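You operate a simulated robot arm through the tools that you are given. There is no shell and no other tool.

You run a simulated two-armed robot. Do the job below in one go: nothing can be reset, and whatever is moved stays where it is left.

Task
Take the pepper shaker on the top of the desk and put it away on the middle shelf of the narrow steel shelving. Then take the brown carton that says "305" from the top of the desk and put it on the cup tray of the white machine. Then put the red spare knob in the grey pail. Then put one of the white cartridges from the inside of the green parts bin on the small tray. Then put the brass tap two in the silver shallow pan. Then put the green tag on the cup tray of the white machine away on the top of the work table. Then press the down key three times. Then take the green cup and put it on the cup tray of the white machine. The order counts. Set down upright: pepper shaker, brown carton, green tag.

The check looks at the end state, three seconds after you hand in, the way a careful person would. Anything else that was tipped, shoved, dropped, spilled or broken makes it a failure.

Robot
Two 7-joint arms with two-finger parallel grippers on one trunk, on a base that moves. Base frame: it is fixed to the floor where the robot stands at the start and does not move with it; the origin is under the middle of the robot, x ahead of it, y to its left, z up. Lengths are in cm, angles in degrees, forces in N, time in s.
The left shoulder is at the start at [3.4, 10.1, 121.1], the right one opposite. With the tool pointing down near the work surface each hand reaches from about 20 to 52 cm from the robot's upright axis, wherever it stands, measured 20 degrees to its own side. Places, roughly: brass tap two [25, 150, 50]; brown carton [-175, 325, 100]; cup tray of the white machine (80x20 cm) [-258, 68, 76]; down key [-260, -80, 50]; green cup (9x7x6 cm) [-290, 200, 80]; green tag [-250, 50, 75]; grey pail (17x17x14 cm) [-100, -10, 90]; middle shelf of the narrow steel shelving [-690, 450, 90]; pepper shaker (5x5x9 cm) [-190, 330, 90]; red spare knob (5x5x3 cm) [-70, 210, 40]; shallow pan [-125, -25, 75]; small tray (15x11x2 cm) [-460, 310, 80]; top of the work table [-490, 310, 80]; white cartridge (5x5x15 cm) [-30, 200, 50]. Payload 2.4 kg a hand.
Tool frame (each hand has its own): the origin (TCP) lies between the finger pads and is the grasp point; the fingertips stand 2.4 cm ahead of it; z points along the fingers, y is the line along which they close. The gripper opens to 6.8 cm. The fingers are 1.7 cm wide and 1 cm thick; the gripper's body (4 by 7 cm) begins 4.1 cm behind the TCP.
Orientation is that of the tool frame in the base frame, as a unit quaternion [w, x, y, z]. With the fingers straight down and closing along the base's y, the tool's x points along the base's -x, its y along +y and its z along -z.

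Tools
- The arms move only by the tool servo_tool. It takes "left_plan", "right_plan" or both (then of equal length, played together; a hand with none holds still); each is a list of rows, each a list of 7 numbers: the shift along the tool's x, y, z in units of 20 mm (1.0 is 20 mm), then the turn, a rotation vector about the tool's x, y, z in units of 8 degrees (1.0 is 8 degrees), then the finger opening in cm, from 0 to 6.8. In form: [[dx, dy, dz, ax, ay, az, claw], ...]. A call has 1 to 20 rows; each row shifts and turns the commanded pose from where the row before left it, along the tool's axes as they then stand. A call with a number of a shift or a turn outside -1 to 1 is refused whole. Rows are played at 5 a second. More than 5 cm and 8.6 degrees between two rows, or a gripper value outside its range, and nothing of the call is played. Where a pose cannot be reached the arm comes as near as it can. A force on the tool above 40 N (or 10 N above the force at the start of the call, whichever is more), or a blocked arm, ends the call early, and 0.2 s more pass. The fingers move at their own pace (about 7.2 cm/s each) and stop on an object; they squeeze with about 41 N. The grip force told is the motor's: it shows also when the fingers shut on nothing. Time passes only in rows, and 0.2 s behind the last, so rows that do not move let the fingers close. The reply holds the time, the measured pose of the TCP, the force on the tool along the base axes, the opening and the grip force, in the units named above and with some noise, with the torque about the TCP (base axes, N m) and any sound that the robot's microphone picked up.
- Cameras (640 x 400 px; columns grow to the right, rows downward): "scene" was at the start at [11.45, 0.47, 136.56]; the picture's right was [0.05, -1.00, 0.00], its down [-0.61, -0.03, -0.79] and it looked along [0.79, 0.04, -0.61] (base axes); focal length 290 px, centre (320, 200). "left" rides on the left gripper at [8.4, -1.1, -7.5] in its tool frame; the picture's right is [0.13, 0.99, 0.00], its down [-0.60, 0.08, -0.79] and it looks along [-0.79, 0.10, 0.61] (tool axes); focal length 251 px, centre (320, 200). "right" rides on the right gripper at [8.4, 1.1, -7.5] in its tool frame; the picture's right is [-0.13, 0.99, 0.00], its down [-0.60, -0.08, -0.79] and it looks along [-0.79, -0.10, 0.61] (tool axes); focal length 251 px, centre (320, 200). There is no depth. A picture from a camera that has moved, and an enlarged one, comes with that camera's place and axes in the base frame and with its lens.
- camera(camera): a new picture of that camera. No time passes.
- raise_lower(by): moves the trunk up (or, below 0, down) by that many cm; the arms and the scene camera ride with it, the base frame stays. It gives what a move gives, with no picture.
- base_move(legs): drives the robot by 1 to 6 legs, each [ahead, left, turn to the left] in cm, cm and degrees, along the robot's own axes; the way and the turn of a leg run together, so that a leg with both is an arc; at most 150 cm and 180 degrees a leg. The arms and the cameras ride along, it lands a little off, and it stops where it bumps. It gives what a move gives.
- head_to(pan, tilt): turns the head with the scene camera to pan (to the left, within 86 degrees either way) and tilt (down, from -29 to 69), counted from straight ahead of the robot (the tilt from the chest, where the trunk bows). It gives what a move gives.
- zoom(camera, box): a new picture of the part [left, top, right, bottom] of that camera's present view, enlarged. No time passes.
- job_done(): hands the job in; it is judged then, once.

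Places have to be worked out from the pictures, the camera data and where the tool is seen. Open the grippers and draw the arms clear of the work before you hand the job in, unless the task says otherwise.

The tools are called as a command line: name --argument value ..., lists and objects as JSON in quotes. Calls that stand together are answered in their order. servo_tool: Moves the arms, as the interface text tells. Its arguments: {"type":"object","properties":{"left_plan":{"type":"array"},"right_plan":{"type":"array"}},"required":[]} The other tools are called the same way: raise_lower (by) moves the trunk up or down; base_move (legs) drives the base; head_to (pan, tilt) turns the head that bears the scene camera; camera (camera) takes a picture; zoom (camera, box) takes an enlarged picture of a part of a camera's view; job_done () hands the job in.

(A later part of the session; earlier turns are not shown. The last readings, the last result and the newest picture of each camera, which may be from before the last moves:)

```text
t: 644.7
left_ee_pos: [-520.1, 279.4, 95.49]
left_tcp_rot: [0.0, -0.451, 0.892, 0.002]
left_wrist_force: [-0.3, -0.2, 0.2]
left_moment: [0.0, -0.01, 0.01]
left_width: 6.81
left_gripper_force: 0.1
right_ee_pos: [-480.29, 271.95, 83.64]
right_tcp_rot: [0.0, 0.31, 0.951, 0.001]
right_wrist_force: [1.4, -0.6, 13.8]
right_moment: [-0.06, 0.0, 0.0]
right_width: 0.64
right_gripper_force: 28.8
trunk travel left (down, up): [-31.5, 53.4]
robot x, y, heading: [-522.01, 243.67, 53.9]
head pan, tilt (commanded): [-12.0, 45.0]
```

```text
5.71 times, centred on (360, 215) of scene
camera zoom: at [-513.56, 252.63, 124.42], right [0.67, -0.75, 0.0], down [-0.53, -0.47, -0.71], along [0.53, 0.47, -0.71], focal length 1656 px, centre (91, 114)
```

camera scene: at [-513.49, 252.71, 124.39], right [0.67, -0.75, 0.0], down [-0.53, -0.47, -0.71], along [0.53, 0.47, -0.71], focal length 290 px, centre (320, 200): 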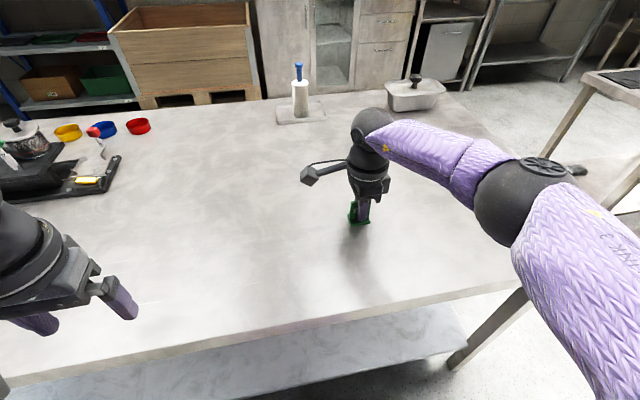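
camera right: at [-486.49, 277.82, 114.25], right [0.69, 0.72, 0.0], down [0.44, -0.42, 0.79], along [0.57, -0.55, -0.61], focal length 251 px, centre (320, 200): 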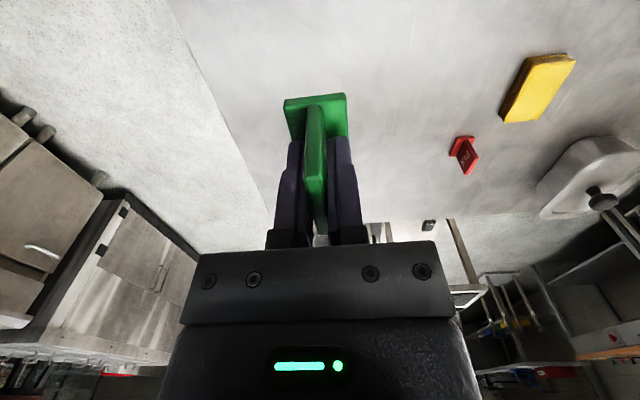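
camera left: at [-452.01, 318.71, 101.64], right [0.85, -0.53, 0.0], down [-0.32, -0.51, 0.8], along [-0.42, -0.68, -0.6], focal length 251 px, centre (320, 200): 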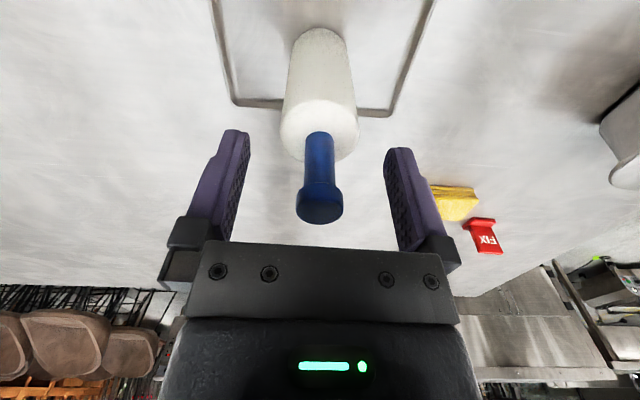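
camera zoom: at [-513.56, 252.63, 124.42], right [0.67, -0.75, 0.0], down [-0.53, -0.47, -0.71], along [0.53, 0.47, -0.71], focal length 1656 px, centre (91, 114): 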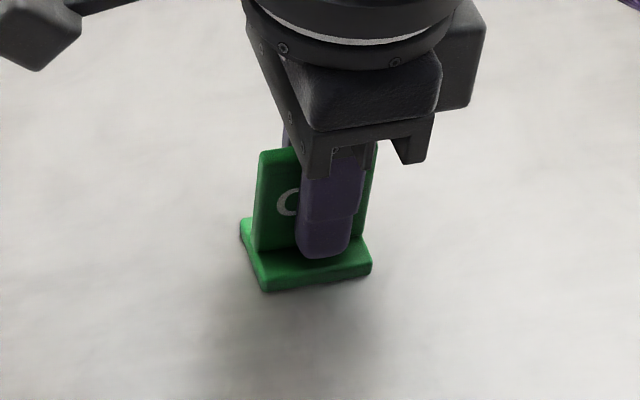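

Contact at 83.65 with 14 N; the foot sits flat on the table. I open the fingers and lift away.

servo_tool --right_plan '[[0, 0, -0.03, 0, 0, 0, 0.3], [0, 0, 0, 0, 0, 0, 1.2], [0, 0, 0, 0, 0, 0, 2.5], [0, 0, 0, 0, 0, 0, 4.0], [0, 0, 0, 0, 0, 0, 5.5], [0, 0, 0, 0, 0, 0, 5.5]]'

camera --camera "right"

servo_tool --right_plan '[[0, 0, -0.4, 0, 0, 0, 5.5], [0, 0, -0.7, 0, 0, 0, 5.5], [0, 0, -0.8, 0, 0, 0, 5.5], [0, 0, -0.8, 0, 0, 0, 5.5], [0, 0, -0.8, 0, 0, 0, 5.5], [0, 0, -0.8, 0, 0, 0, 5.5], [0, 0, 0, 0, 0, 0, 6.8]]'

camera --camera "scene"

```text
t: 646.1
left_ee_pos: [-520.06, 279.36, 95.34]
left_tcp_rot: [0.001, -0.452, 0.892, 0.002]
left_wrist_force: [0.4, 0.1, 1.2]
left_moment: [0.01, 0.0, -0.01]
left_width: 6.8
left_gripper_force: 0.1
right_ee_pos: [-480.29, 272.0, 83.66]
right_tcp_rot: [-0.001, 0.31, 0.951, 0.0]
right_wrist_force: [0.1, -0.2, -0.3]
right_moment: [0.0, 0.0, -0.01]
right_width: 5.49
right_gripper_force: 0.1
trunk travel left (down, up): [-31.5, 53.4]
robot x, y, heading: [-522.39, 243.74, 53.8]
head pan, tilt (commanded): [-12.0, 45.0]
```

```text
taken
camera right: at [-486.53, 277.84, 91.07], right [0.69, 0.72, 0.0], down [0.44, -0.42, 0.79], along [0.57, -0.55, -0.61], focal length 251 px, centre (320, 200)
```

right: 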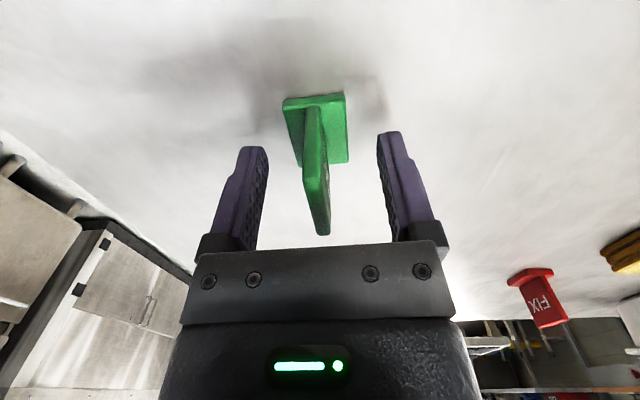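

```text
t: 647.7
left_ee_pos: [-520.04, 279.48, 95.21]
left_tcp_rot: [0.001, -0.451, 0.893, 0.001]
left_wrist_force: [0.8, 0.4, 0.4]
left_moment: [-0.02, 0.0, 0.0]
left_width: 6.82
left_gripper_force: 0.0
right_ee_pos: [-480.3, 271.8, 92.34]
right_tcp_rot: [-0.001, 0.31, 0.951, 0.0]
right_wrist_force: [-0.2, -0.4, -0.1]
right_moment: [0.03, -0.01, 0.03]
right_width: 6.79
right_gripper_force: 0.0
trunk travel left (down, up): [-31.5, 53.4]
robot x, y, heading: [-522.23, 243.27, 53.9]
head pan, tilt (commanded): [-12.0, 45.0]
```

```text
taken
camera scene: at [-513.5, 252.7, 124.38], right [0.67, -0.75, 0.0], down [-0.53, -0.47, -0.71], along [0.53, 0.47, -0.71], focal length 290 px, centre (320, 200)
```

scene: 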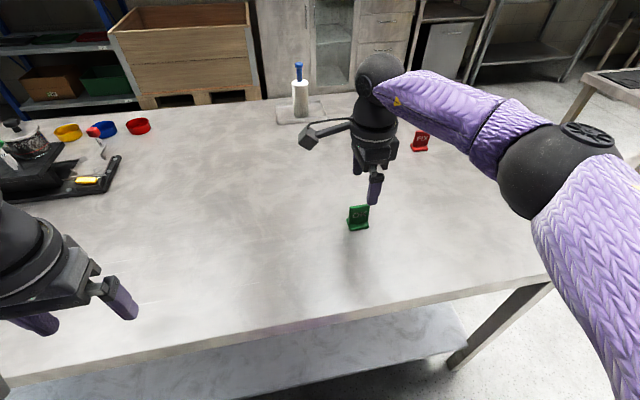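

The green tag stands on the work table. Next I return along the corridor to the chiller's key panel.

raise_lower --by 16

base_move --legs '[[-62, 0, 0], [0, 0, -90], [130, 0, 0], [130, 0, 0], [125, 0, 0]]'

head_to --pan -30 --tilt 30

camera --camera "scene"

```text
t: 649.5
left_ee_pos: [-520.19, 279.42, 111.29]
left_tcp_rot: [0.001, -0.451, 0.893, 0.001]
left_wrist_force: [-0.2, 0.3, 0.2]
left_moment: [0.01, 0.02, 0.0]
left_width: 6.81
left_gripper_force: 0.0
right_ee_pos: [-480.3, 271.94, 108.15]
right_tcp_rot: [-0.001, 0.31, 0.951, 0.001]
right_wrist_force: [0.1, -1.2, 0.2]
right_moment: [0.01, 0.05, 0.01]
right_width: 6.78
right_gripper_force: 0.1
trunk travel left (down, up): [-47.5, 37.4]
robot x, y, heading: [-522.26, 243.72, 53.5]
head pan, tilt (commanded): [-12.0, 45.0]
```

```text
t: 674.9
left_ee_pos: [-217.73, -39.53, 111.3]
left_tcp_rot: [0.0, 0.312, 0.95, 0.0]
left_wrist_force: [-0.5, 0.0, 0.2]
left_moment: [-0.01, 0.02, -0.01]
left_width: 6.78
left_gripper_force: 0.0
right_ee_pos: [-225.15, -79.57, 108.27]
right_tcp_rot: [0.0, 0.892, 0.453, 0.001]
right_wrist_force: [-0.5, -0.3, -0.4]
right_moment: [0.02, 0.02, 0.0]
right_width: 6.83
right_gripper_force: 0.1
trunk travel left (down, up): [-47.5, 37.4]
robot x, y, heading: [-253.53, -37.4, -36.3]
head pan, tilt (commanded): [-12.0, 45.0]
```

```text
t: 675.7
left_ee_pos: [-217.89, -39.59, 111.37]
left_tcp_rot: [0.003, 0.311, 0.95, 0.001]
left_wrist_force: [0.1, -1.1, -0.5]
left_moment: [0.0, 0.01, 0.01]
left_width: 6.8
left_gripper_force: 0.0
right_ee_pos: [-225.25, -79.52, 108.21]
right_tcp_rot: [-0.001, 0.891, 0.453, 0.001]
right_wrist_force: [0.1, -0.8, 0.5]
right_moment: [-0.02, 0.0, 0.01]
right_width: 6.81
right_gripper_force: 0.0
trunk travel left (down, up): [-47.5, 37.4]
robot x, y, heading: [-253.76, -37.67, -36.0]
head pan, tilt (commanded): [-30.0, 30.0]
```

```text
taken
camera scene: at [-248.28, -47.15, 142.76], right [-0.91, -0.41, 0.0], down [-0.2, 0.46, -0.87], along [0.35, -0.79, -0.5], focal length 290 px, centre (320, 200)
```

scene: 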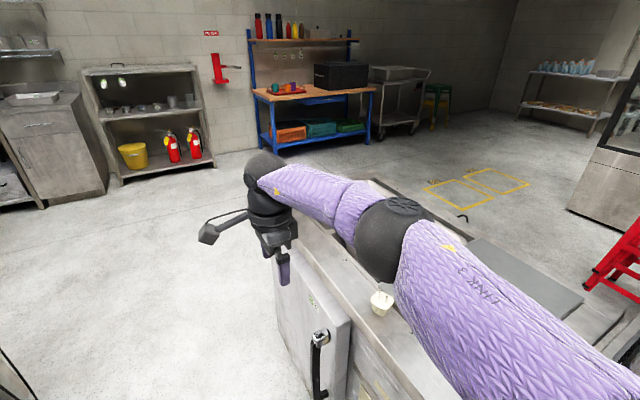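

The chiller's door and top are close on my right. I first move left, away from it, and retract the right hand before turning to face it.

base_move --legs '[[0, 24, 0]]'

servo_tool --right_plan '[[0, -0.8, 0, 0, 0, 0, 6.8], [0, -0.8, 0, 0, 0, 0, 6.8], [0, -0.8, 0, 0, 0, 0, 6.8], [0, -0.8, 0, 0, 0, 0, 6.8], [0, -0.8, 0, 0, 0, 0, 6.8], [0, -0.8, 0, 0, 0, 0, 6.8], [0, -0.8, 0, 0, 0, 0, 6.8], [0, 0, 0, 0, 0, -0.94, 6.8], [0, 0, 0, 0, 0, -0.94, 6.8], [0, 0, 0, 0, 0, -0.94, 6.8], [0, 0, 0, 0, 0, -0.94, 6.8], [0, 0, 0, 0, 0, -0.94, 6.8], [0, 0, 0, 0, 0, -0.94, 6.8], [0, 0, 0, 0, 0, -0.94, 6.8], [0, 0, 0, 0, 0, -0.94, 6.8], [0, 0, 0, 0, 0, -0.94, 6.8], [0, 0, 0, 0, 0, -0.94, 6.8], [0, 0, 0, 0, 0, -0.94, 6.8], [0, 0, 0, 0, 0, -0.94, 6.8], [0, 0, 0, 0, 0, 0, 6.8]]'

head_to --pan -60 --tilt 40

camera --camera "scene"

```text
t: 677.5
left_ee_pos: [-203.77, -20.29, 111.34]
left_tcp_rot: [0.002, 0.31, 0.951, 0.001]
left_wrist_force: [-0.4, -0.1, -0.8]
left_moment: [-0.01, 0.03, -0.01]
left_width: 6.81
left_gripper_force: 0.1
right_ee_pos: [-211.16, -60.16, 108.35]
right_tcp_rot: [0.0, 0.891, 0.455, 0.001]
right_wrist_force: [-0.3, 0.2, 0.3]
right_moment: [-0.01, 0.01, 0.02]
right_width: 6.82
right_gripper_force: 0.0
trunk travel left (down, up): [-47.5, 37.4]
robot x, y, heading: [-239.44, -18.16, -36.1]
head pan, tilt (commanded): [-30.0, 30.0]
```

```text
t: 681.7
left_ee_pos: [-203.9, -20.27, 111.35]
left_tcp_rot: [0.001, 0.309, 0.951, 0.001]
left_wrist_force: [-0.1, 0.0, 0.3]
left_moment: [-0.04, -0.01, -0.01]
left_width: 6.78
left_gripper_force: 0.0
right_ee_pos: [-220.19, -53.66, 108.24]
right_tcp_rot: [0.0, 0.306, 0.952, 0.001]
right_wrist_force: [0.1, -0.3, -0.7]
right_moment: [0.02, -0.04, 0.02]
right_width: 6.8
right_gripper_force: 0.1
trunk travel left (down, up): [-47.5, 37.4]
robot x, y, heading: [-240.02, -18.1, -35.9]
head pan, tilt (commanded): [-30.0, 30.0]
```

```text
t: 682.7
left_ee_pos: [-203.85, -20.26, 111.36]
left_tcp_rot: [0.002, 0.31, 0.951, 0.0]
left_wrist_force: [-0.6, -0.6, -0.1]
left_moment: [0.03, 0.01, 0.02]
left_width: 6.8
left_gripper_force: 0.0
right_ee_pos: [-220.22, -53.71, 108.3]
right_tcp_rot: [0.001, 0.306, 0.952, 0.001]
right_wrist_force: [-0.7, 0.4, -1.0]
right_moment: [-0.01, 0.02, 0.01]
right_width: 6.77
right_gripper_force: 0.3
trunk travel left (down, up): [-47.5, 37.4]
robot x, y, heading: [-239.73, -18.39, -36.1]
head pan, tilt (commanded): [-60.0, 40.0]
```

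```text
taken
camera scene: at [-238.83, -28.12, 141.23], right [-0.99, 0.1, 0.0], down [0.07, 0.64, -0.77], along [-0.08, -0.76, -0.64], focal length 290 px, centre (320, 200)
```

scene: 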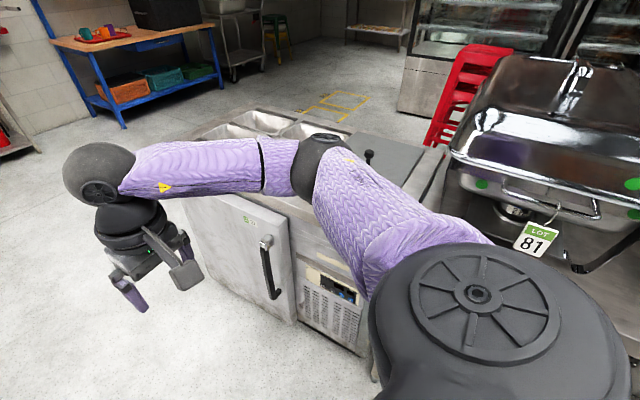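

Both hands are tucked. I turn right to face the chiller and zoom on its panel.

base_move --legs '[[0, 0, -90]]'

head_to --pan 15 --tilt 45

camera --camera "scene"

```text
t: 686.9
left_ee_pos: [-241.81, -54.29, 111.19]
left_tcp_rot: [0.002, 0.892, 0.452, -0.001]
left_wrist_force: [-0.3, 0.3, 0.0]
left_moment: [-0.01, 0.0, -0.01]
left_width: 6.8
left_gripper_force: 0.0
right_ee_pos: [-275.04, -37.83, 108.3]
right_tcp_rot: [0.001, 0.891, 0.454, 0.0]
right_wrist_force: [0.0, 0.1, 0.0]
right_moment: [-0.03, 0.02, 0.0]
right_width: 6.82
right_gripper_force: 0.0
trunk travel left (down, up): [-47.5, 37.4]
robot x, y, heading: [-239.84, -18.22, -126.1]
head pan, tilt (commanded): [-60.0, 40.0]
```

```text
t: 688.4
left_ee_pos: [-241.78, -54.24, 111.31]
left_tcp_rot: [0.001, 0.892, 0.451, -0.001]
left_wrist_force: [0.9, -1.2, -0.4]
left_moment: [0.0, -0.03, 0.02]
left_width: 6.82
left_gripper_force: 0.1
right_ee_pos: [-275.17, -37.86, 108.28]
right_tcp_rot: [0.001, 0.89, 0.456, 0.0]
right_wrist_force: [0.3, 1.2, -0.8]
right_moment: [0.02, 0.01, 0.02]
right_width: 6.8
right_gripper_force: 0.2
trunk travel left (down, up): [-47.5, 37.4]
robot x, y, heading: [-239.63, -18.27, -126.2]
head pan, tilt (commanded): [15.0, 45.0]
```

```text
taken
camera scene: at [-244.07, -27.74, 140.5], right [-0.93, 0.36, 0.0], down [0.26, 0.66, -0.71], along [-0.26, -0.66, -0.71], focal length 290 px, centre (320, 200)
```

scene: 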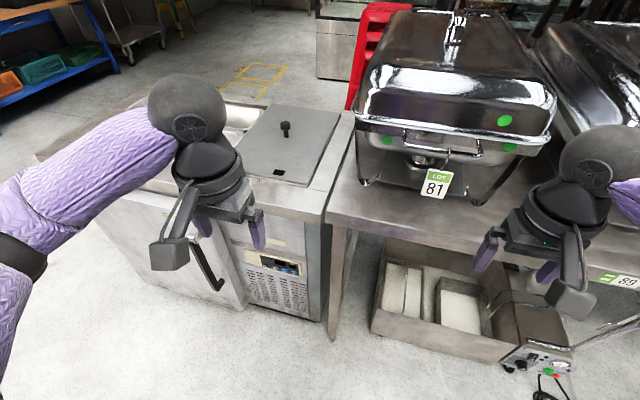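

zoom --camera "scene" --box '[220, 220, 340, 320]'

zoom --camera "scene" --box '[250, 245, 310, 285]'

zoom --camera "scene" --box '[490, 330, 600, 400]'

```text
4.00 times, centred on (280, 270) of scene
camera zoom: at [-244.07, -27.74, 140.5], right [-0.93, 0.36, 0.0], down [0.26, 0.66, -0.71], along [-0.26, -0.66, -0.71], focal length 1159 px, centre (480, -80)
```

zoom: 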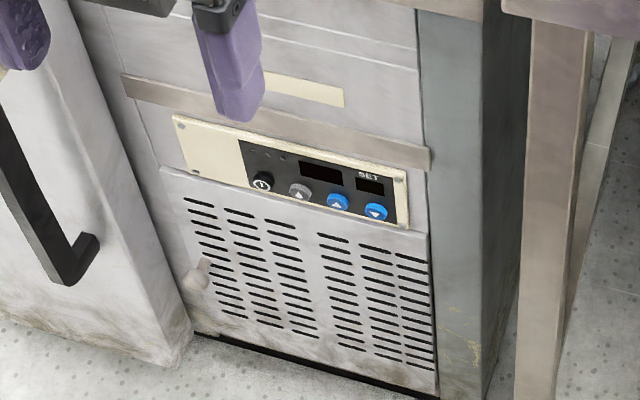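

```text
10.00 times, centred on (280, 265) of scene
camera zoom: at [-244.07, -27.74, 140.5], right [-0.93, 0.36, 0.0], down [0.26, 0.66, -0.71], along [-0.26, -0.66, -0.71], focal length 2898 px, centre (720, -450)
```

zoom: 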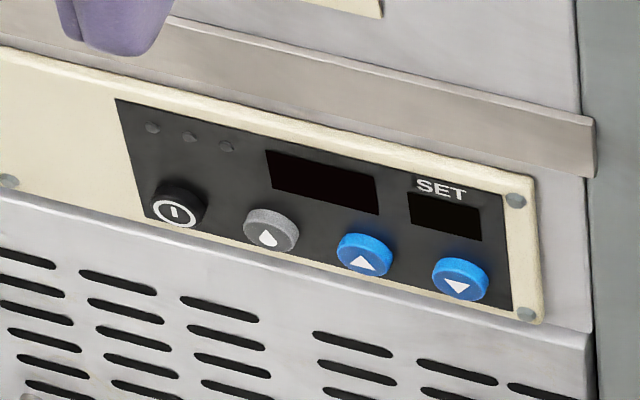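

```text
5.71 times, centred on (545, 365) of scene
camera zoom: at [-244.07, -27.74, 140.5], right [-0.93, 0.36, 0.0], down [0.26, 0.66, -0.71], along [-0.26, -0.66, -0.71], focal length 1656 px, centre (-966, -743)
```

zoom: 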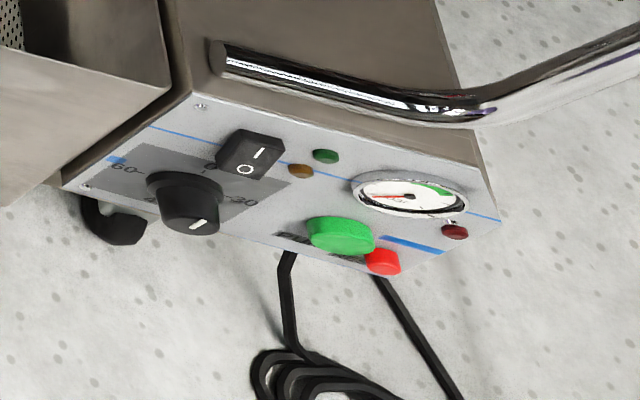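

The down key is the rightmost blue key (arrow down, under "SET") at roughly (-255, -81, 50). I square up, shift left a little, and lower the trunk fully to work at that height.

base_move --legs '[[0, 5, -1.1]]'

raise_lower --by -25

camera --camera "scene"

zoom --camera "scene" --box '[240, 190, 340, 260]'

```text
t: 689.3
left_ee_pos: [-238.38, -57.13, 111.3]
left_tcp_rot: [0.001, 0.897, 0.442, 0.0]
left_wrist_force: [0.0, -0.2, -0.9]
left_moment: [0.02, 0.01, -0.01]
left_width: 6.82
left_gripper_force: 0.1
right_ee_pos: [-271.39, -40.08, 108.22]
right_tcp_rot: [0.0, 0.895, 0.446, 0.0]
right_wrist_force: [0.7, -0.7, -0.8]
right_moment: [0.01, 0.0, 0.01]
right_width: 6.79
right_gripper_force: 0.1
trunk travel left (down, up): [-47.5, 37.4]
robot x, y, heading: [-235.64, -21.62, -127.1]
head pan, tilt (commanded): [15.0, 45.0]
```

```text
t: 691.9
left_ee_pos: [-238.5, -57.1, 86.32]
left_tcp_rot: [0.001, 0.897, 0.442, -0.001]
left_wrist_force: [-0.1, -0.1, -0.1]
left_moment: [-0.03, -0.01, 0.01]
left_width: 6.8
left_gripper_force: 0.0
right_ee_pos: [-271.43, -40.07, 83.28]
right_tcp_rot: [0.002, 0.895, 0.447, -0.001]
right_wrist_force: [-0.5, -0.7, 0.0]
right_moment: [0.0, 0.03, 0.0]
right_width: 6.79
right_gripper_force: 0.0
trunk travel left (down, up): [-22.5, 62.4]
robot x, y, heading: [-235.98, -21.27, -127.4]
head pan, tilt (commanded): [15.0, 45.0]
```

```text
taken
camera scene: at [-242.9, -34.02, 115.26], right [-0.93, 0.38, 0.0], down [0.27, 0.65, -0.71], along [-0.27, -0.65, -0.71], focal length 290 px, centre (320, 200)
```

scene: 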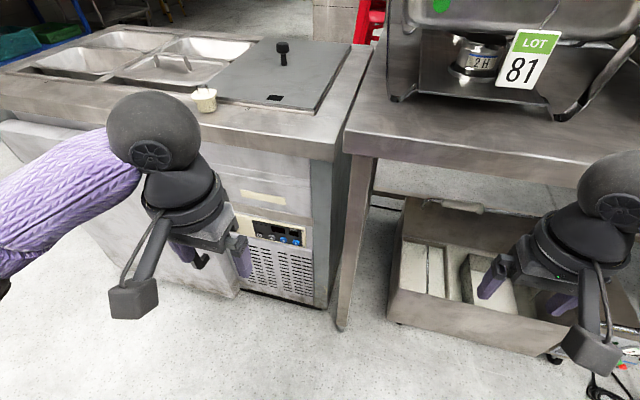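

```text
5.71 times, centred on (290, 225) of scene
camera zoom: at [-242.9, -34.02, 115.26], right [-0.93, 0.38, 0.0], down [0.27, 0.65, -0.71], along [-0.27, -0.65, -0.71], focal length 1656 px, centre (491, 57)
```

zoom: 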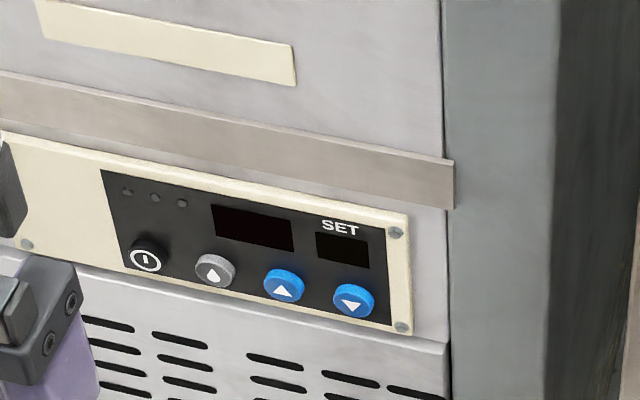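

Two views give the down key's face at (-255.1, -81.6, 49.6), about 2 cm across. I lower the trunk another 20 cm and then tilt the left hand to point forward.

raise_lower --by -20

servo_tool --left_plan '[[0, 0, 0, 0, -0.94, 0, 3.0], [0, 0, 0, 0, -0.94, 0, 0.0], [0, 0, 0, 0, -0.94, 0, 0.0], [0, 0, 0, 0, -0.94, 0, 0.0], [0, 0, 0, 0, -0.94, 0, 0.0], [0, 0, 0, 0, -0.94, 0, 0.0], [0, 0, 0, 0, 0, 0, 0.0]]'

camera --camera "scene"

camera --camera "left"

```text
t: 694.0
left_ee_pos: [-238.56, -57.1, 66.33]
left_tcp_rot: [0.002, 0.897, 0.443, -0.002]
left_wrist_force: [0.3, -0.2, -0.1]
left_moment: [0.01, -0.01, -0.01]
left_width: 6.79
left_gripper_force: 0.0
right_ee_pos: [-271.47, -40.05, 63.39]
right_tcp_rot: [0.001, 0.894, 0.448, 0.0]
right_wrist_force: [-0.7, -0.4, 0.3]
right_moment: [0.0, -0.01, -0.06]
right_width: 6.82
right_gripper_force: 0.0
trunk travel left (down, up): [-2.5, 82.4]
robot x, y, heading: [-235.7, -21.08, -127.3]
head pan, tilt (commanded): [15.0, 45.0]
```

```text
t: 695.6
left_ee_pos: [-242.72, -67.25, 66.95]
left_tcp_rot: [0.173, 0.827, 0.409, -0.346]
left_wrist_force: [0.4, 0.3, 0.1]
left_moment: [0.01, 0.0, 0.02]
left_width: 0.0
left_gripper_force: 23.3
left hand out of reach, approached as far as the arm can: row 1, 2, 3, 4, 5, 6
right_ee_pos: [-271.42, -40.11, 63.43]
right_tcp_rot: [0.001, 0.895, 0.447, 0.0]
right_wrist_force: [0.3, 0.9, 0.2]
right_moment: [0.03, 0.01, -0.01]
right_width: 6.8
right_gripper_force: 0.1
trunk travel left (down, up): [-2.5, 82.4]
robot x, y, heading: [-235.82, -21.25, -127.3]
head pan, tilt (commanded): [15.0, 45.0]
```

```text
taken
camera scene: at [-246.75, -39.09, 94.6], right [-0.93, 0.38, 0.0], down [0.27, 0.65, -0.71], along [-0.27, -0.65, -0.71], focal length 290 px, centre (320, 200)
```

scene: 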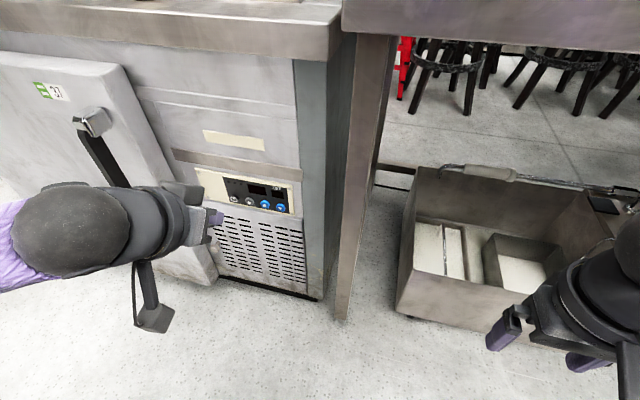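

```text
taken
camera left: at [-236.84, -57.61, 66.2], right [0.84, -0.53, -0.09], down [0.15, 0.06, 0.99], along [-0.52, -0.85, 0.13], focal length 251 px, centre (320, 200)
```

left: 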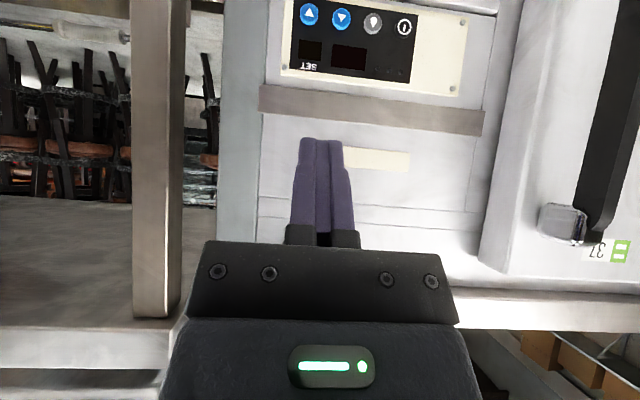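

The hand is tilted 45° so far and slid forward; the panel shows upside-down in its camera. I move the hand 8 cm forward, then finish tilting to horizontal.

servo_tool --left_plan '[[-0.6, 0, 0.6, 0, 0, 0, 0.0], [-0.6, 0, 0.6, 0, 0, 0, 0.0], [0, 0, 0, 0, 0, 0, 0.0]]'

servo_tool --left_plan '[[0, 0, 0, 0, -0.9, 0, 0.0], [0, 0, 0, 0, -0.9, 0, 0.0], [0, 0, 0, 0, -0.9, 0, 0.0], [0, 0, 0, 0, -0.9, 0, 0.0], [0, 0, 0, 0, -0.9, 0, 0.0], [0, 0, 0, 0, -0.9, 0, 0.0], [0, 0, 0, 0, 0, 0, 0.0]]'

camera --camera "scene"

camera --camera "left"

```text
t: 696.4
left_ee_pos: [-244.9, -69.82, 66.92]
left_tcp_rot: [0.171, 0.827, 0.409, -0.345]
left_wrist_force: [-0.3, 0.1, 0.2]
left_moment: [0.01, 0.0, 0.01]
left_width: 0.04
left_gripper_force: 24.1
right_ee_pos: [-271.42, -40.1, 63.24]
right_tcp_rot: [0.001, 0.895, 0.447, 0.001]
right_wrist_force: [-0.7, -0.5, -0.6]
right_moment: [0.01, 0.01, -0.02]
right_width: 6.78
right_gripper_force: 0.0
trunk travel left (down, up): [-2.5, 82.4]
robot x, y, heading: [-235.68, -21.59, -127.1]
head pan, tilt (commanded): [15.0, 45.0]
```

```text
t: 698.0
left_ee_pos: [-244.68, -69.99, 67.05]
left_tcp_rot: [0.311, 0.642, 0.318, -0.625]
left_wrist_force: [0.2, -0.2, 0.4]
left_moment: [-0.02, 0.02, 0.07]
left_width: 0.01
left_gripper_force: 23.4
right_ee_pos: [-271.44, -40.12, 63.24]
right_tcp_rot: [0.0, 0.895, 0.447, 0.0]
right_wrist_force: [-0.5, 0.6, -0.8]
right_moment: [0.0, 0.02, 0.02]
right_width: 6.79
right_gripper_force: 0.0
trunk travel left (down, up): [-2.5, 82.4]
robot x, y, heading: [-236.02, -21.55, -127.1]
head pan, tilt (commanded): [15.0, 45.0]
```

```text
taken
camera scene: at [-246.75, -39.09, 94.6], right [-0.93, 0.38, 0.0], down [0.27, 0.65, -0.71], along [-0.27, -0.65, -0.71], focal length 290 px, centre (320, 200)
```

scene: 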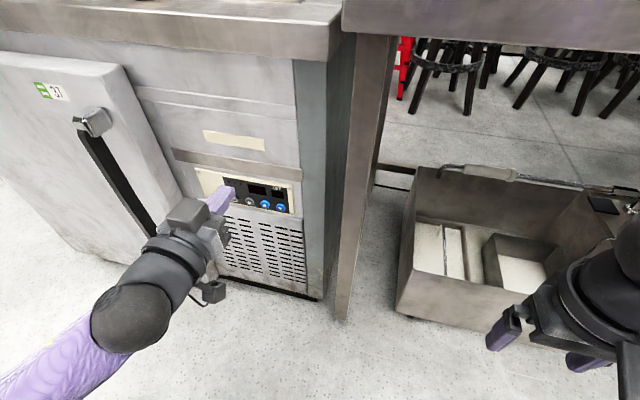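

```text
taken
camera left: at [-240.98, -63.07, 58.72], right [0.79, -0.6, -0.13], down [0.53, 0.57, 0.62], along [-0.3, -0.56, 0.77], focal length 251 px, centre (320, 200)
```

left: 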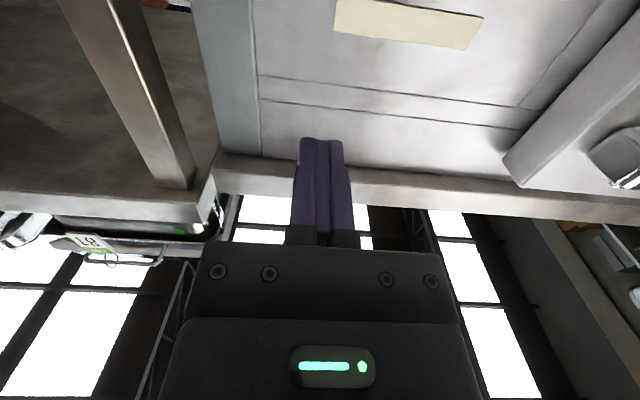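

The left hand now points straight at the chiller. It must go 17.4 cm down and 1.2 cm right to face the down key; I do that well in front of the panel.

servo_tool --left_plan '[[0.87, -0.06, 0, 0, 0, 0, 0.0], [0.87, -0.06, 0, 0, 0, 0, 0.0], [0.87, -0.06, 0, 0, 0, 0, 0.0], [0.87, -0.06, 0, 0, 0, 0, 0.0], [0.87, -0.06, 0, 0, 0, 0, 0.0], [0.87, -0.06, 0, 0, 0, 0, 0.0], [0.87, -0.06, 0, 0, 0, 0, 0.0], [0.87, -0.06, 0, 0, 0, 0, 0.0], [0.87, -0.06, 0, 0, 0, 0, 0.0], [0.87, -0.06, 0, 0, 0, 0, 0.0], [0, 0, 0, 0, 0, 0, 0.0]]'

camera --camera "scene"

camera --camera "left"

```text
t: 700.4
left_ee_pos: [-245.43, -68.82, 49.7]
left_tcp_rot: [0.31, 0.642, 0.317, -0.626]
left_wrist_force: [0.9, -0.6, -0.5]
left_moment: [0.03, -0.03, 0.02]
left_width: 0.0
left_gripper_force: 23.2
right_ee_pos: [-271.4, -40.15, 63.29]
right_tcp_rot: [0.001, 0.895, 0.447, 0.001]
right_wrist_force: [0.3, 0.4, 0.1]
right_moment: [0.0, -0.01, 0.0]
right_width: 6.8
right_gripper_force: 0.0
trunk travel left (down, up): [-2.5, 82.4]
robot x, y, heading: [-235.94, -21.23, -127.2]
head pan, tilt (commanded): [15.0, 45.0]
```

```text
taken
camera scene: at [-246.76, -39.08, 94.6], right [-0.93, 0.38, 0.0], down [0.27, 0.65, -0.71], along [-0.27, -0.65, -0.71], focal length 290 px, centre (320, 200)
```

scene: 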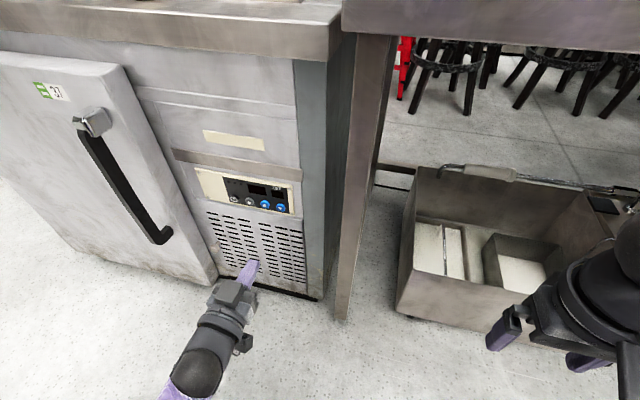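

```text
taken
camera left: at [-241.68, -61.99, 41.47], right [0.79, -0.6, -0.13], down [0.53, 0.57, 0.62], along [-0.3, -0.56, 0.77], focal length 251 px, centre (320, 200)
```

left: 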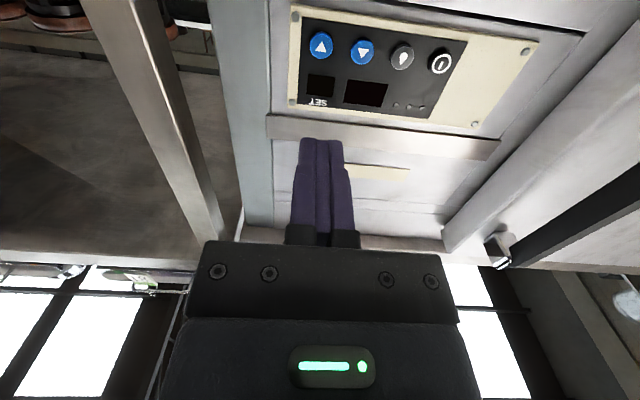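

The camera shows the down key straight ahead of the closed fingertips. I level the tool by 1.5° and advance to about 2 cm from the key.

servo_tool --left_plan '[[0, 0, 0, 0, -0.19, 0, 0.0], [0, 0, 0.8, 0, 0, 0, 0.0], [0, 0, 0.8, 0, 0, 0, 0.0], [0, 0, 0.8, 0, 0, 0, 0.0], [0, 0, 0.8, 0, 0, 0, 0.0], [0, 0, 0.8, 0, 0, 0, 0.0], [0, 0, 0.8, 0, 0, 0, 0.0], [0, 0, 0.8, 0, 0, 0, 0.0], [0, 0, 0, 0, 0, 0, 0.0]]'

camera --camera "left"

zoom --camera "scene" --box '[190, 150, 330, 290]'

```text
t: 702.4
left_ee_pos: [-252.25, -77.7, 49.58]
left_tcp_rot: [0.314, 0.634, 0.313, -0.634]
left_wrist_force: [-0.2, 0.3, 0.0]
left_moment: [-0.02, 0.02, -0.02]
left_width: 0.01
left_gripper_force: 23.7
right_ee_pos: [-271.48, -40.18, 63.24]
right_tcp_rot: [0.001, 0.894, 0.447, 0.001]
right_wrist_force: [0.9, -0.1, 0.2]
right_moment: [0.02, 0.02, -0.01]
right_width: 6.8
right_gripper_force: 0.0
trunk travel left (down, up): [-2.5, 82.4]
robot x, y, heading: [-235.7, -21.33, -127.2]
head pan, tilt (commanded): [15.0, 45.0]
```

```text
taken
camera left: at [-248.51, -71.1, 41.06], right [0.79, -0.6, -0.13], down [0.54, 0.58, 0.6], along [-0.29, -0.55, 0.79], focal length 251 px, centre (320, 200)
```

left: 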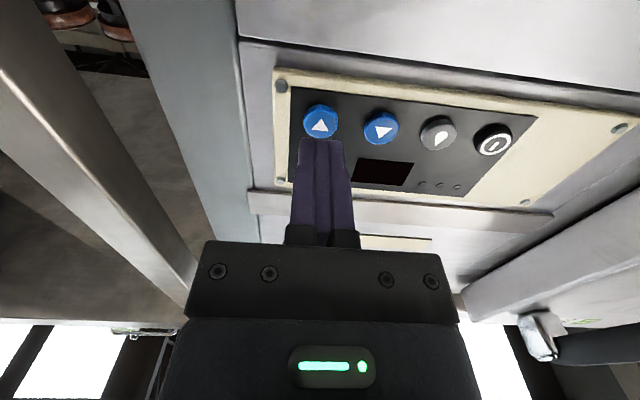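

```text
2.86 times, centred on (260, 220) of scene
camera zoom: at [-246.76, -39.09, 94.6], right [-0.93, 0.38, 0.0], down [0.27, 0.65, -0.71], along [-0.27, -0.65, -0.71], focal length 828 px, centre (491, 143)
```

zoom: 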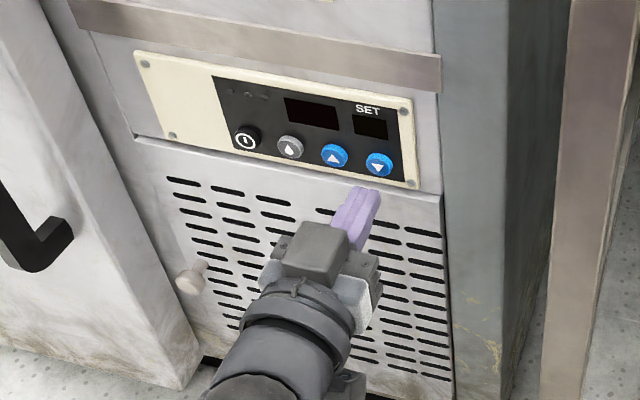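

The fingertips are about 2 cm from the key and lined up. I advance 1.6 cm, then in small steps, watching force and sound.

servo_tool --left_plan '[[-0.08, 0, 0.4, 0, 0, 0, 0.0], [0, 0, 0.4, 0, 0, 0, 0.0], [0, 0, 0, 0, 0, 0, 0.0]]'

camera --camera "left"

zoom --camera "scene" --box '[230, 170, 310, 240]'

```text
t: 703.2
left_ee_pos: [-253.24, -78.96, 49.72]
left_tcp_rot: [0.314, 0.634, 0.313, -0.633]
left_wrist_force: [0.4, 0.0, 0.8]
left_moment: [-0.02, -0.01, -0.02]
left_width: 0.0
left_gripper_force: 24.0
right_ee_pos: [-271.38, -40.08, 63.22]
right_tcp_rot: [0.0, 0.894, 0.447, 0.001]
right_wrist_force: [-0.4, 0.4, 0.5]
right_moment: [-0.02, -0.05, 0.02]
right_width: 6.81
right_gripper_force: 0.0
trunk travel left (down, up): [-2.5, 82.4]
robot x, y, heading: [-235.65, -21.22, -127.2]
head pan, tilt (commanded): [15.0, 45.0]
```

```text
taken
camera left: at [-249.53, -72.31, 41.22], right [0.79, -0.6, -0.13], down [0.54, 0.58, 0.6], along [-0.29, -0.55, 0.79], focal length 251 px, centre (320, 200)
```

left: 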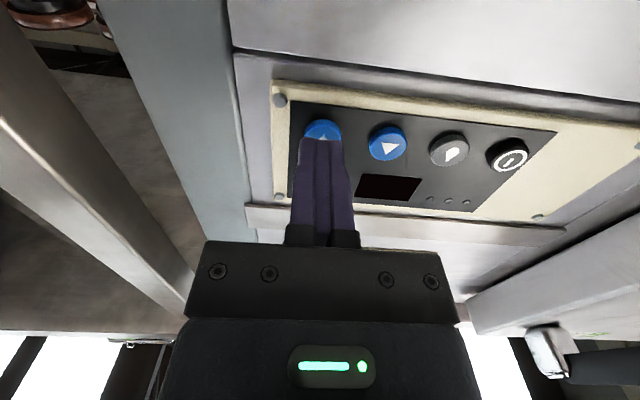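

```text
5.71 times, centred on (270, 205) of scene
camera zoom: at [-246.76, -39.09, 94.6], right [-0.93, 0.38, 0.0], down [0.27, 0.65, -0.71], along [-0.27, -0.65, -0.71], focal length 1656 px, centre (606, 171)
```

zoom: 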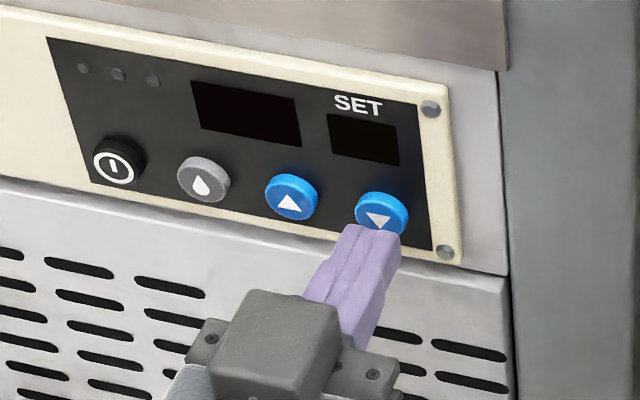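

Tip and key are about 8 mm apart. I close in with small steps.

servo_tool --left_plan '[[0, 0, 0.2, 0, 0, 0, 0.0], [0, 0, 0, 0, 0, 0, 0.0]]'

servo_tool --left_plan '[[0, 0, 0.1, 0, 0, 0, 0.0], [0, 0, 0, 0, 0, 0, 0.0]]'

```text
t: 703.8
left_ee_pos: [-253.44, -79.29, 49.65]
left_tcp_rot: [0.314, 0.634, 0.313, -0.633]
left_wrist_force: [0.2, -1.0, -1.1]
left_moment: [0.0, 0.02, -0.01]
left_width: 0.0
left_gripper_force: 23.4
right_ee_pos: [-271.53, -40.11, 63.18]
right_tcp_rot: [0.001, 0.894, 0.447, 0.0]
right_wrist_force: [0.3, -0.6, -0.6]
right_moment: [0.0, 0.01, -0.01]
right_width: 6.81
right_gripper_force: 0.0
trunk travel left (down, up): [-2.5, 82.4]
robot x, y, heading: [-235.93, -21.43, -127.2]
head pan, tilt (commanded): [15.0, 45.0]
```

```text
t: 704.4
left_ee_pos: [-253.38, -79.42, 49.67]
left_tcp_rot: [0.313, 0.635, 0.312, -0.634]
left_wrist_force: [0.5, 0.1, -0.3]
left_moment: [-0.01, 0.0, -0.02]
left_width: 0.0
left_gripper_force: 23.9
right_ee_pos: [-271.44, -40.18, 63.25]
right_tcp_rot: [0.0, 0.895, 0.447, 0.001]
right_wrist_force: [0.3, 0.4, -0.8]
right_moment: [0.01, -0.01, -0.02]
right_width: 6.79
right_gripper_force: 0.0
trunk travel left (down, up): [-2.5, 82.4]
robot x, y, heading: [-235.81, -20.92, -127.6]
head pan, tilt (commanded): [15.0, 45.0]
```

No contact yet; I go on in 2 mm steps, one call at a time, so that presses are counted exactly.

servo_tool --left_plan '[[0, 0, 0.1, 0, 0, 0, 0.0], [0, 0, 0, 0, 0, 0, 0.0]]'

```text
t: 705.0
left_ee_pos: [-253.72, -79.53, 49.72]
left_tcp_rot: [0.315, 0.634, 0.313, -0.633]
left_wrist_force: [0.7, 1.3, 0.5]
left_moment: [-0.01, 0.01, 0.04]
left_width: 0.01
left_gripper_force: 23.1
right_ee_pos: [-271.46, -40.09, 63.27]
right_tcp_rot: [0.001, 0.894, 0.447, 0.0]
right_wrist_force: [0.6, -0.7, 0.0]
right_moment: [-0.02, 0.01, 0.01]
right_width: 6.8
right_gripper_force: 0.2
trunk travel left (down, up): [-2.5, 82.4]
robot x, y, heading: [-235.95, -21.15, -127.3]
head pan, tilt (commanded): [15.0, 45.0]
heard: click
```

A click was heard — the first press. I look at the display, then back off to release the key.

zoom --camera "scene" --box '[230, 170, 310, 240]'

servo_tool --left_plan '[[0, 0, -0.3, 0, 0, 0, 0.0], [0, 0, 0, 0, 0, 0, 0.0], [0, 0, 0, 0, 0, 0, 0.0]]'

zoom --camera "scene" --box '[230, 170, 310, 240]'

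```text
5.71 times, centred on (270, 205) of scene
camera zoom: at [-246.75, -39.08, 94.6], right [-0.93, 0.38, 0.0], down [0.27, 0.65, -0.71], along [-0.27, -0.65, -0.71], focal length 1656 px, centre (606, 171)
```

zoom: 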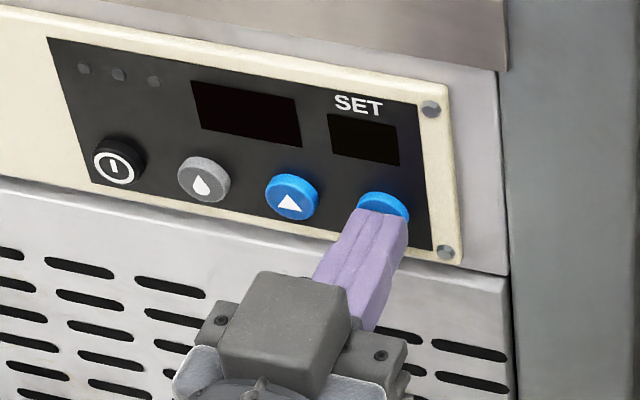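

```text
t: 705.8
left_ee_pos: [-253.27, -79.03, 49.78]
left_tcp_rot: [0.315, 0.634, 0.314, -0.633]
left_wrist_force: [-0.2, 0.0, 0.0]
left_moment: [-0.02, 0.01, 0.0]
left_width: 0.0
left_gripper_force: 23.9
right_ee_pos: [-271.58, -40.07, 63.26]
right_tcp_rot: [0.0, 0.894, 0.447, 0.0]
right_wrist_force: [-0.3, 0.0, -0.8]
right_moment: [0.04, 0.01, 0.03]
right_width: 6.8
right_gripper_force: 0.1
trunk travel left (down, up): [-2.5, 82.4]
robot x, y, heading: [-235.82, -21.1, -127.2]
head pan, tilt (commanded): [15.0, 45.0]
```

```text
5.71 times, centred on (270, 205) of scene
camera zoom: at [-246.76, -39.09, 94.6], right [-0.93, 0.38, 0.0], down [0.27, 0.65, -0.71], along [-0.27, -0.65, -0.71], focal length 1656 px, centre (606, 171)
```

zoom: 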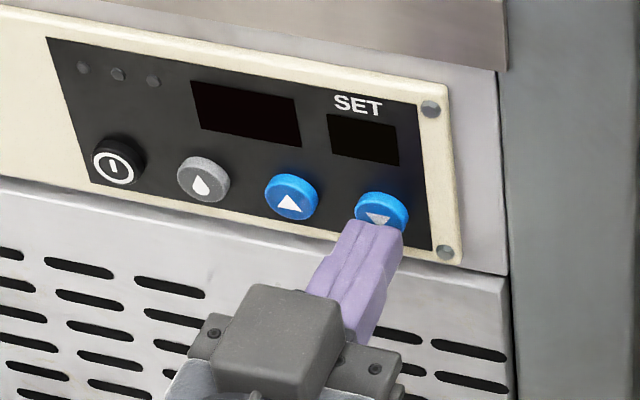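

The release was silent and the tip is clear of the key. Second press: I advance the same 6 mm.

servo_tool --left_plan '[[0, 0, 0.15, 0, 0, 0, 0.0], [0, 0, 0.15, 0, 0, 0, 0.0], [0, 0, 0, 0, 0, 0, 0.0]]'

```text
t: 706.6
left_ee_pos: [-253.64, -79.64, 49.57]
left_tcp_rot: [0.313, 0.635, 0.312, -0.634]
left_wrist_force: [1.5, 2.2, 1.4]
left_moment: [-0.03, 0.02, 0.01]
left_width: 0.02
left_gripper_force: 24.0
right_ee_pos: [-271.35, -40.15, 63.14]
right_tcp_rot: [0.0, 0.894, 0.447, 0.001]
right_wrist_force: [0.6, -0.2, 1.2]
right_moment: [0.01, 0.03, 0.01]
right_width: 6.77
right_gripper_force: 0.1
trunk travel left (down, up): [-2.5, 82.4]
robot x, y, heading: [-235.47, -21.63, -127.1]
head pan, tilt (commanded): [15.0, 45.0]
heard: click
```

Second click heard. I release, then press a third time.

servo_tool --left_plan '[[0, 0, -0.3, 0, 0, 0, 0.0], [0, 0, 0, 0, 0, 0, 0.0], [0, 0, 0, 0, 0, 0, 0.0]]'

servo_tool --left_plan '[[0, 0, 0.15, 0, 0, 0, 0.0], [0, 0, 0.15, 0, 0, 0, 0.0], [0, 0, 0, 0, 0, 0, 0.0]]'

```text
t: 707.4
left_ee_pos: [-253.27, -79.25, 49.78]
left_tcp_rot: [0.314, 0.634, 0.313, -0.634]
left_wrist_force: [-0.1, 0.3, 1.2]
left_moment: [-0.03, -0.03, 0.05]
left_width: 0.0
left_gripper_force: 24.0
right_ee_pos: [-271.58, -40.18, 63.26]
right_tcp_rot: [0.0, 0.895, 0.447, 0.0]
right_wrist_force: [0.7, 0.2, -0.6]
right_moment: [-0.01, 0.0, -0.01]
right_width: 6.85
right_gripper_force: 0.1
trunk travel left (down, up): [-2.5, 82.4]
robot x, y, heading: [-235.52, -21.15, -127.2]
head pan, tilt (commanded): [15.0, 45.0]
```

```text
t: 708.2
left_ee_pos: [-253.73, -79.58, 49.8]
left_tcp_rot: [0.314, 0.634, 0.313, -0.633]
left_wrist_force: [0.9, 2.0, -1.7]
left_moment: [0.01, -0.02, -0.02]
left_width: 0.02
left_gripper_force: 23.6
right_ee_pos: [-271.54, -39.98, 63.31]
right_tcp_rot: [0.0, 0.895, 0.447, 0.0]
right_wrist_force: [-1.5, 0.6, 0.3]
right_moment: [0.02, 0.02, -0.03]
right_width: 6.8
right_gripper_force: 0.1
trunk travel left (down, up): [-2.5, 82.4]
robot x, y, heading: [-235.64, -21.38, -127.5]
head pan, tilt (commanded): [15.0, 45.0]
heard: click
```

Third click heard — three presses done. I retract straight back, then lift the hand and tilt it back down, reversing my way in.

servo_tool --left_plan '[[0, 0, -0.5, 0, 0, 0, 0.0], [0, 0, -0.8, 0, 0, 0, 0.0], [0, 0, -0.8, 0, 0, 0, 0.0], [0, 0, -0.8, 0, 0, 0, 0.0], [0, 0, -0.8, 0, 0, 0, 0.0], [0, 0, -0.8, 0, 0, 0, 0.0], [0, 0, -0.8, 0, 0, 0, 0.0], [0, 0, -0.8, 0, 0, 0, 0.0], [-0.8, 0, 0, 0, 0, 0, 0.0], [-0.8, 0, 0, 0, 0, 0, 0.0], [-0.8, 0, 0, 0, 0, 0, 0.0], [-0.8, 0, 0, 0, 0, 0, 0.0], [-0.8, 0, 0, 0, 0, 0, 0.0], [-0.8, 0, 0, 0, 0, 0, 0.0], [-0.8, 0, 0, 0, 0, 0, 0.0], [-0.8, 0, 0, 0, 0, 0, 0.0], [-0.8, 0, 0, 0, 0, 0, 0.0], [0, 0, 0, 0, 0, 0, 0.0]]'

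servo_tool --left_plan '[[0, 0, 0, 0, 0.9, 0, 3.0], [0, 0, 0, 0, 0.9, 0, 6.8], [0, 0, 0, 0, 0.9, 0, 6.8], [0, 0, 0, 0, 0.9, 0, 6.8], [0, 0, 0, 0, 0.9, 0, 6.8], [0, 0, 0, 0, 0.9, 0, 6.8], [0, 0, 0, 0, 0.9, 0, 6.8], [0, 0, 0, 0, 0.9, 0, 6.8], [0, 0, 0, 0, 0.9, 0, 6.8], [0, 0, 0, 0, 0.9, 0, 6.8], [0, 0, 0, 0, 0.9, 0, 6.8], [0, 0, 0, 0, 0.9, 0, 6.8], [0, 0, 0, 0, 0.45, 0, 6.8], [0, 0, 0, 0, 0, 0, 6.8]]'

camera --camera "scene"

```text
t: 712.0
left_ee_pos: [-246.2, -70.0, 64.27]
left_tcp_rot: [0.315, 0.634, 0.313, -0.633]
left_wrist_force: [-0.8, 0.0, 0.0]
left_moment: [0.02, 0.0, 0.0]
left_width: 0.0
left_gripper_force: 23.9
right_ee_pos: [-271.6, -40.12, 63.17]
right_tcp_rot: [0.001, 0.894, 0.447, 0.001]
right_wrist_force: [-0.4, -0.4, -1.0]
right_moment: [0.01, -0.03, -0.01]
right_width: 6.8
right_gripper_force: 0.1
trunk travel left (down, up): [-2.5, 82.4]
robot x, y, heading: [-235.7, -21.4, -127.3]
head pan, tilt (commanded): [15.0, 45.0]
```

```text
t: 715.0
left_ee_pos: [-246.27, -69.87, 64.13]
left_tcp_rot: [0.001, 0.896, 0.444, 0.0]
left_wrist_force: [0.2, 0.0, -0.3]
left_moment: [0.03, 0.0, -0.05]
left_width: 6.77
left_gripper_force: 0.1
right_ee_pos: [-271.44, -40.12, 63.28]
right_tcp_rot: [0.001, 0.895, 0.447, 0.001]
right_wrist_force: [-0.5, -0.1, 0.9]
right_moment: [0.03, -0.01, -0.02]
right_width: 6.78
right_gripper_force: 0.1
trunk travel left (down, up): [-2.5, 82.4]
robot x, y, heading: [-235.84, -21.17, -127.3]
head pan, tilt (commanded): [15.0, 45.0]
```

```text
taken
camera scene: at [-246.76, -39.09, 94.59], right [-0.93, 0.38, 0.0], down [0.27, 0.65, -0.71], along [-0.27, -0.65, -0.71], focal length 290 px, centre (320, 200)
```

scene: 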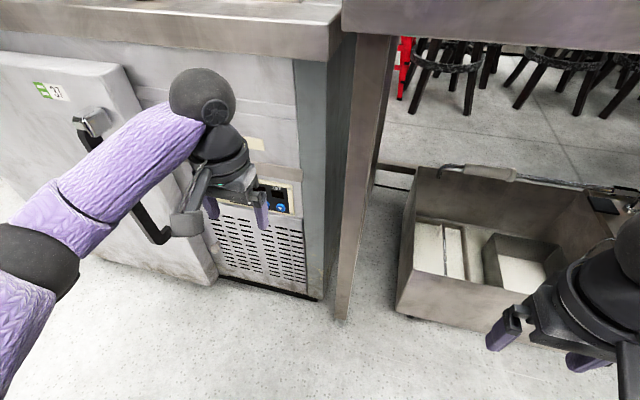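

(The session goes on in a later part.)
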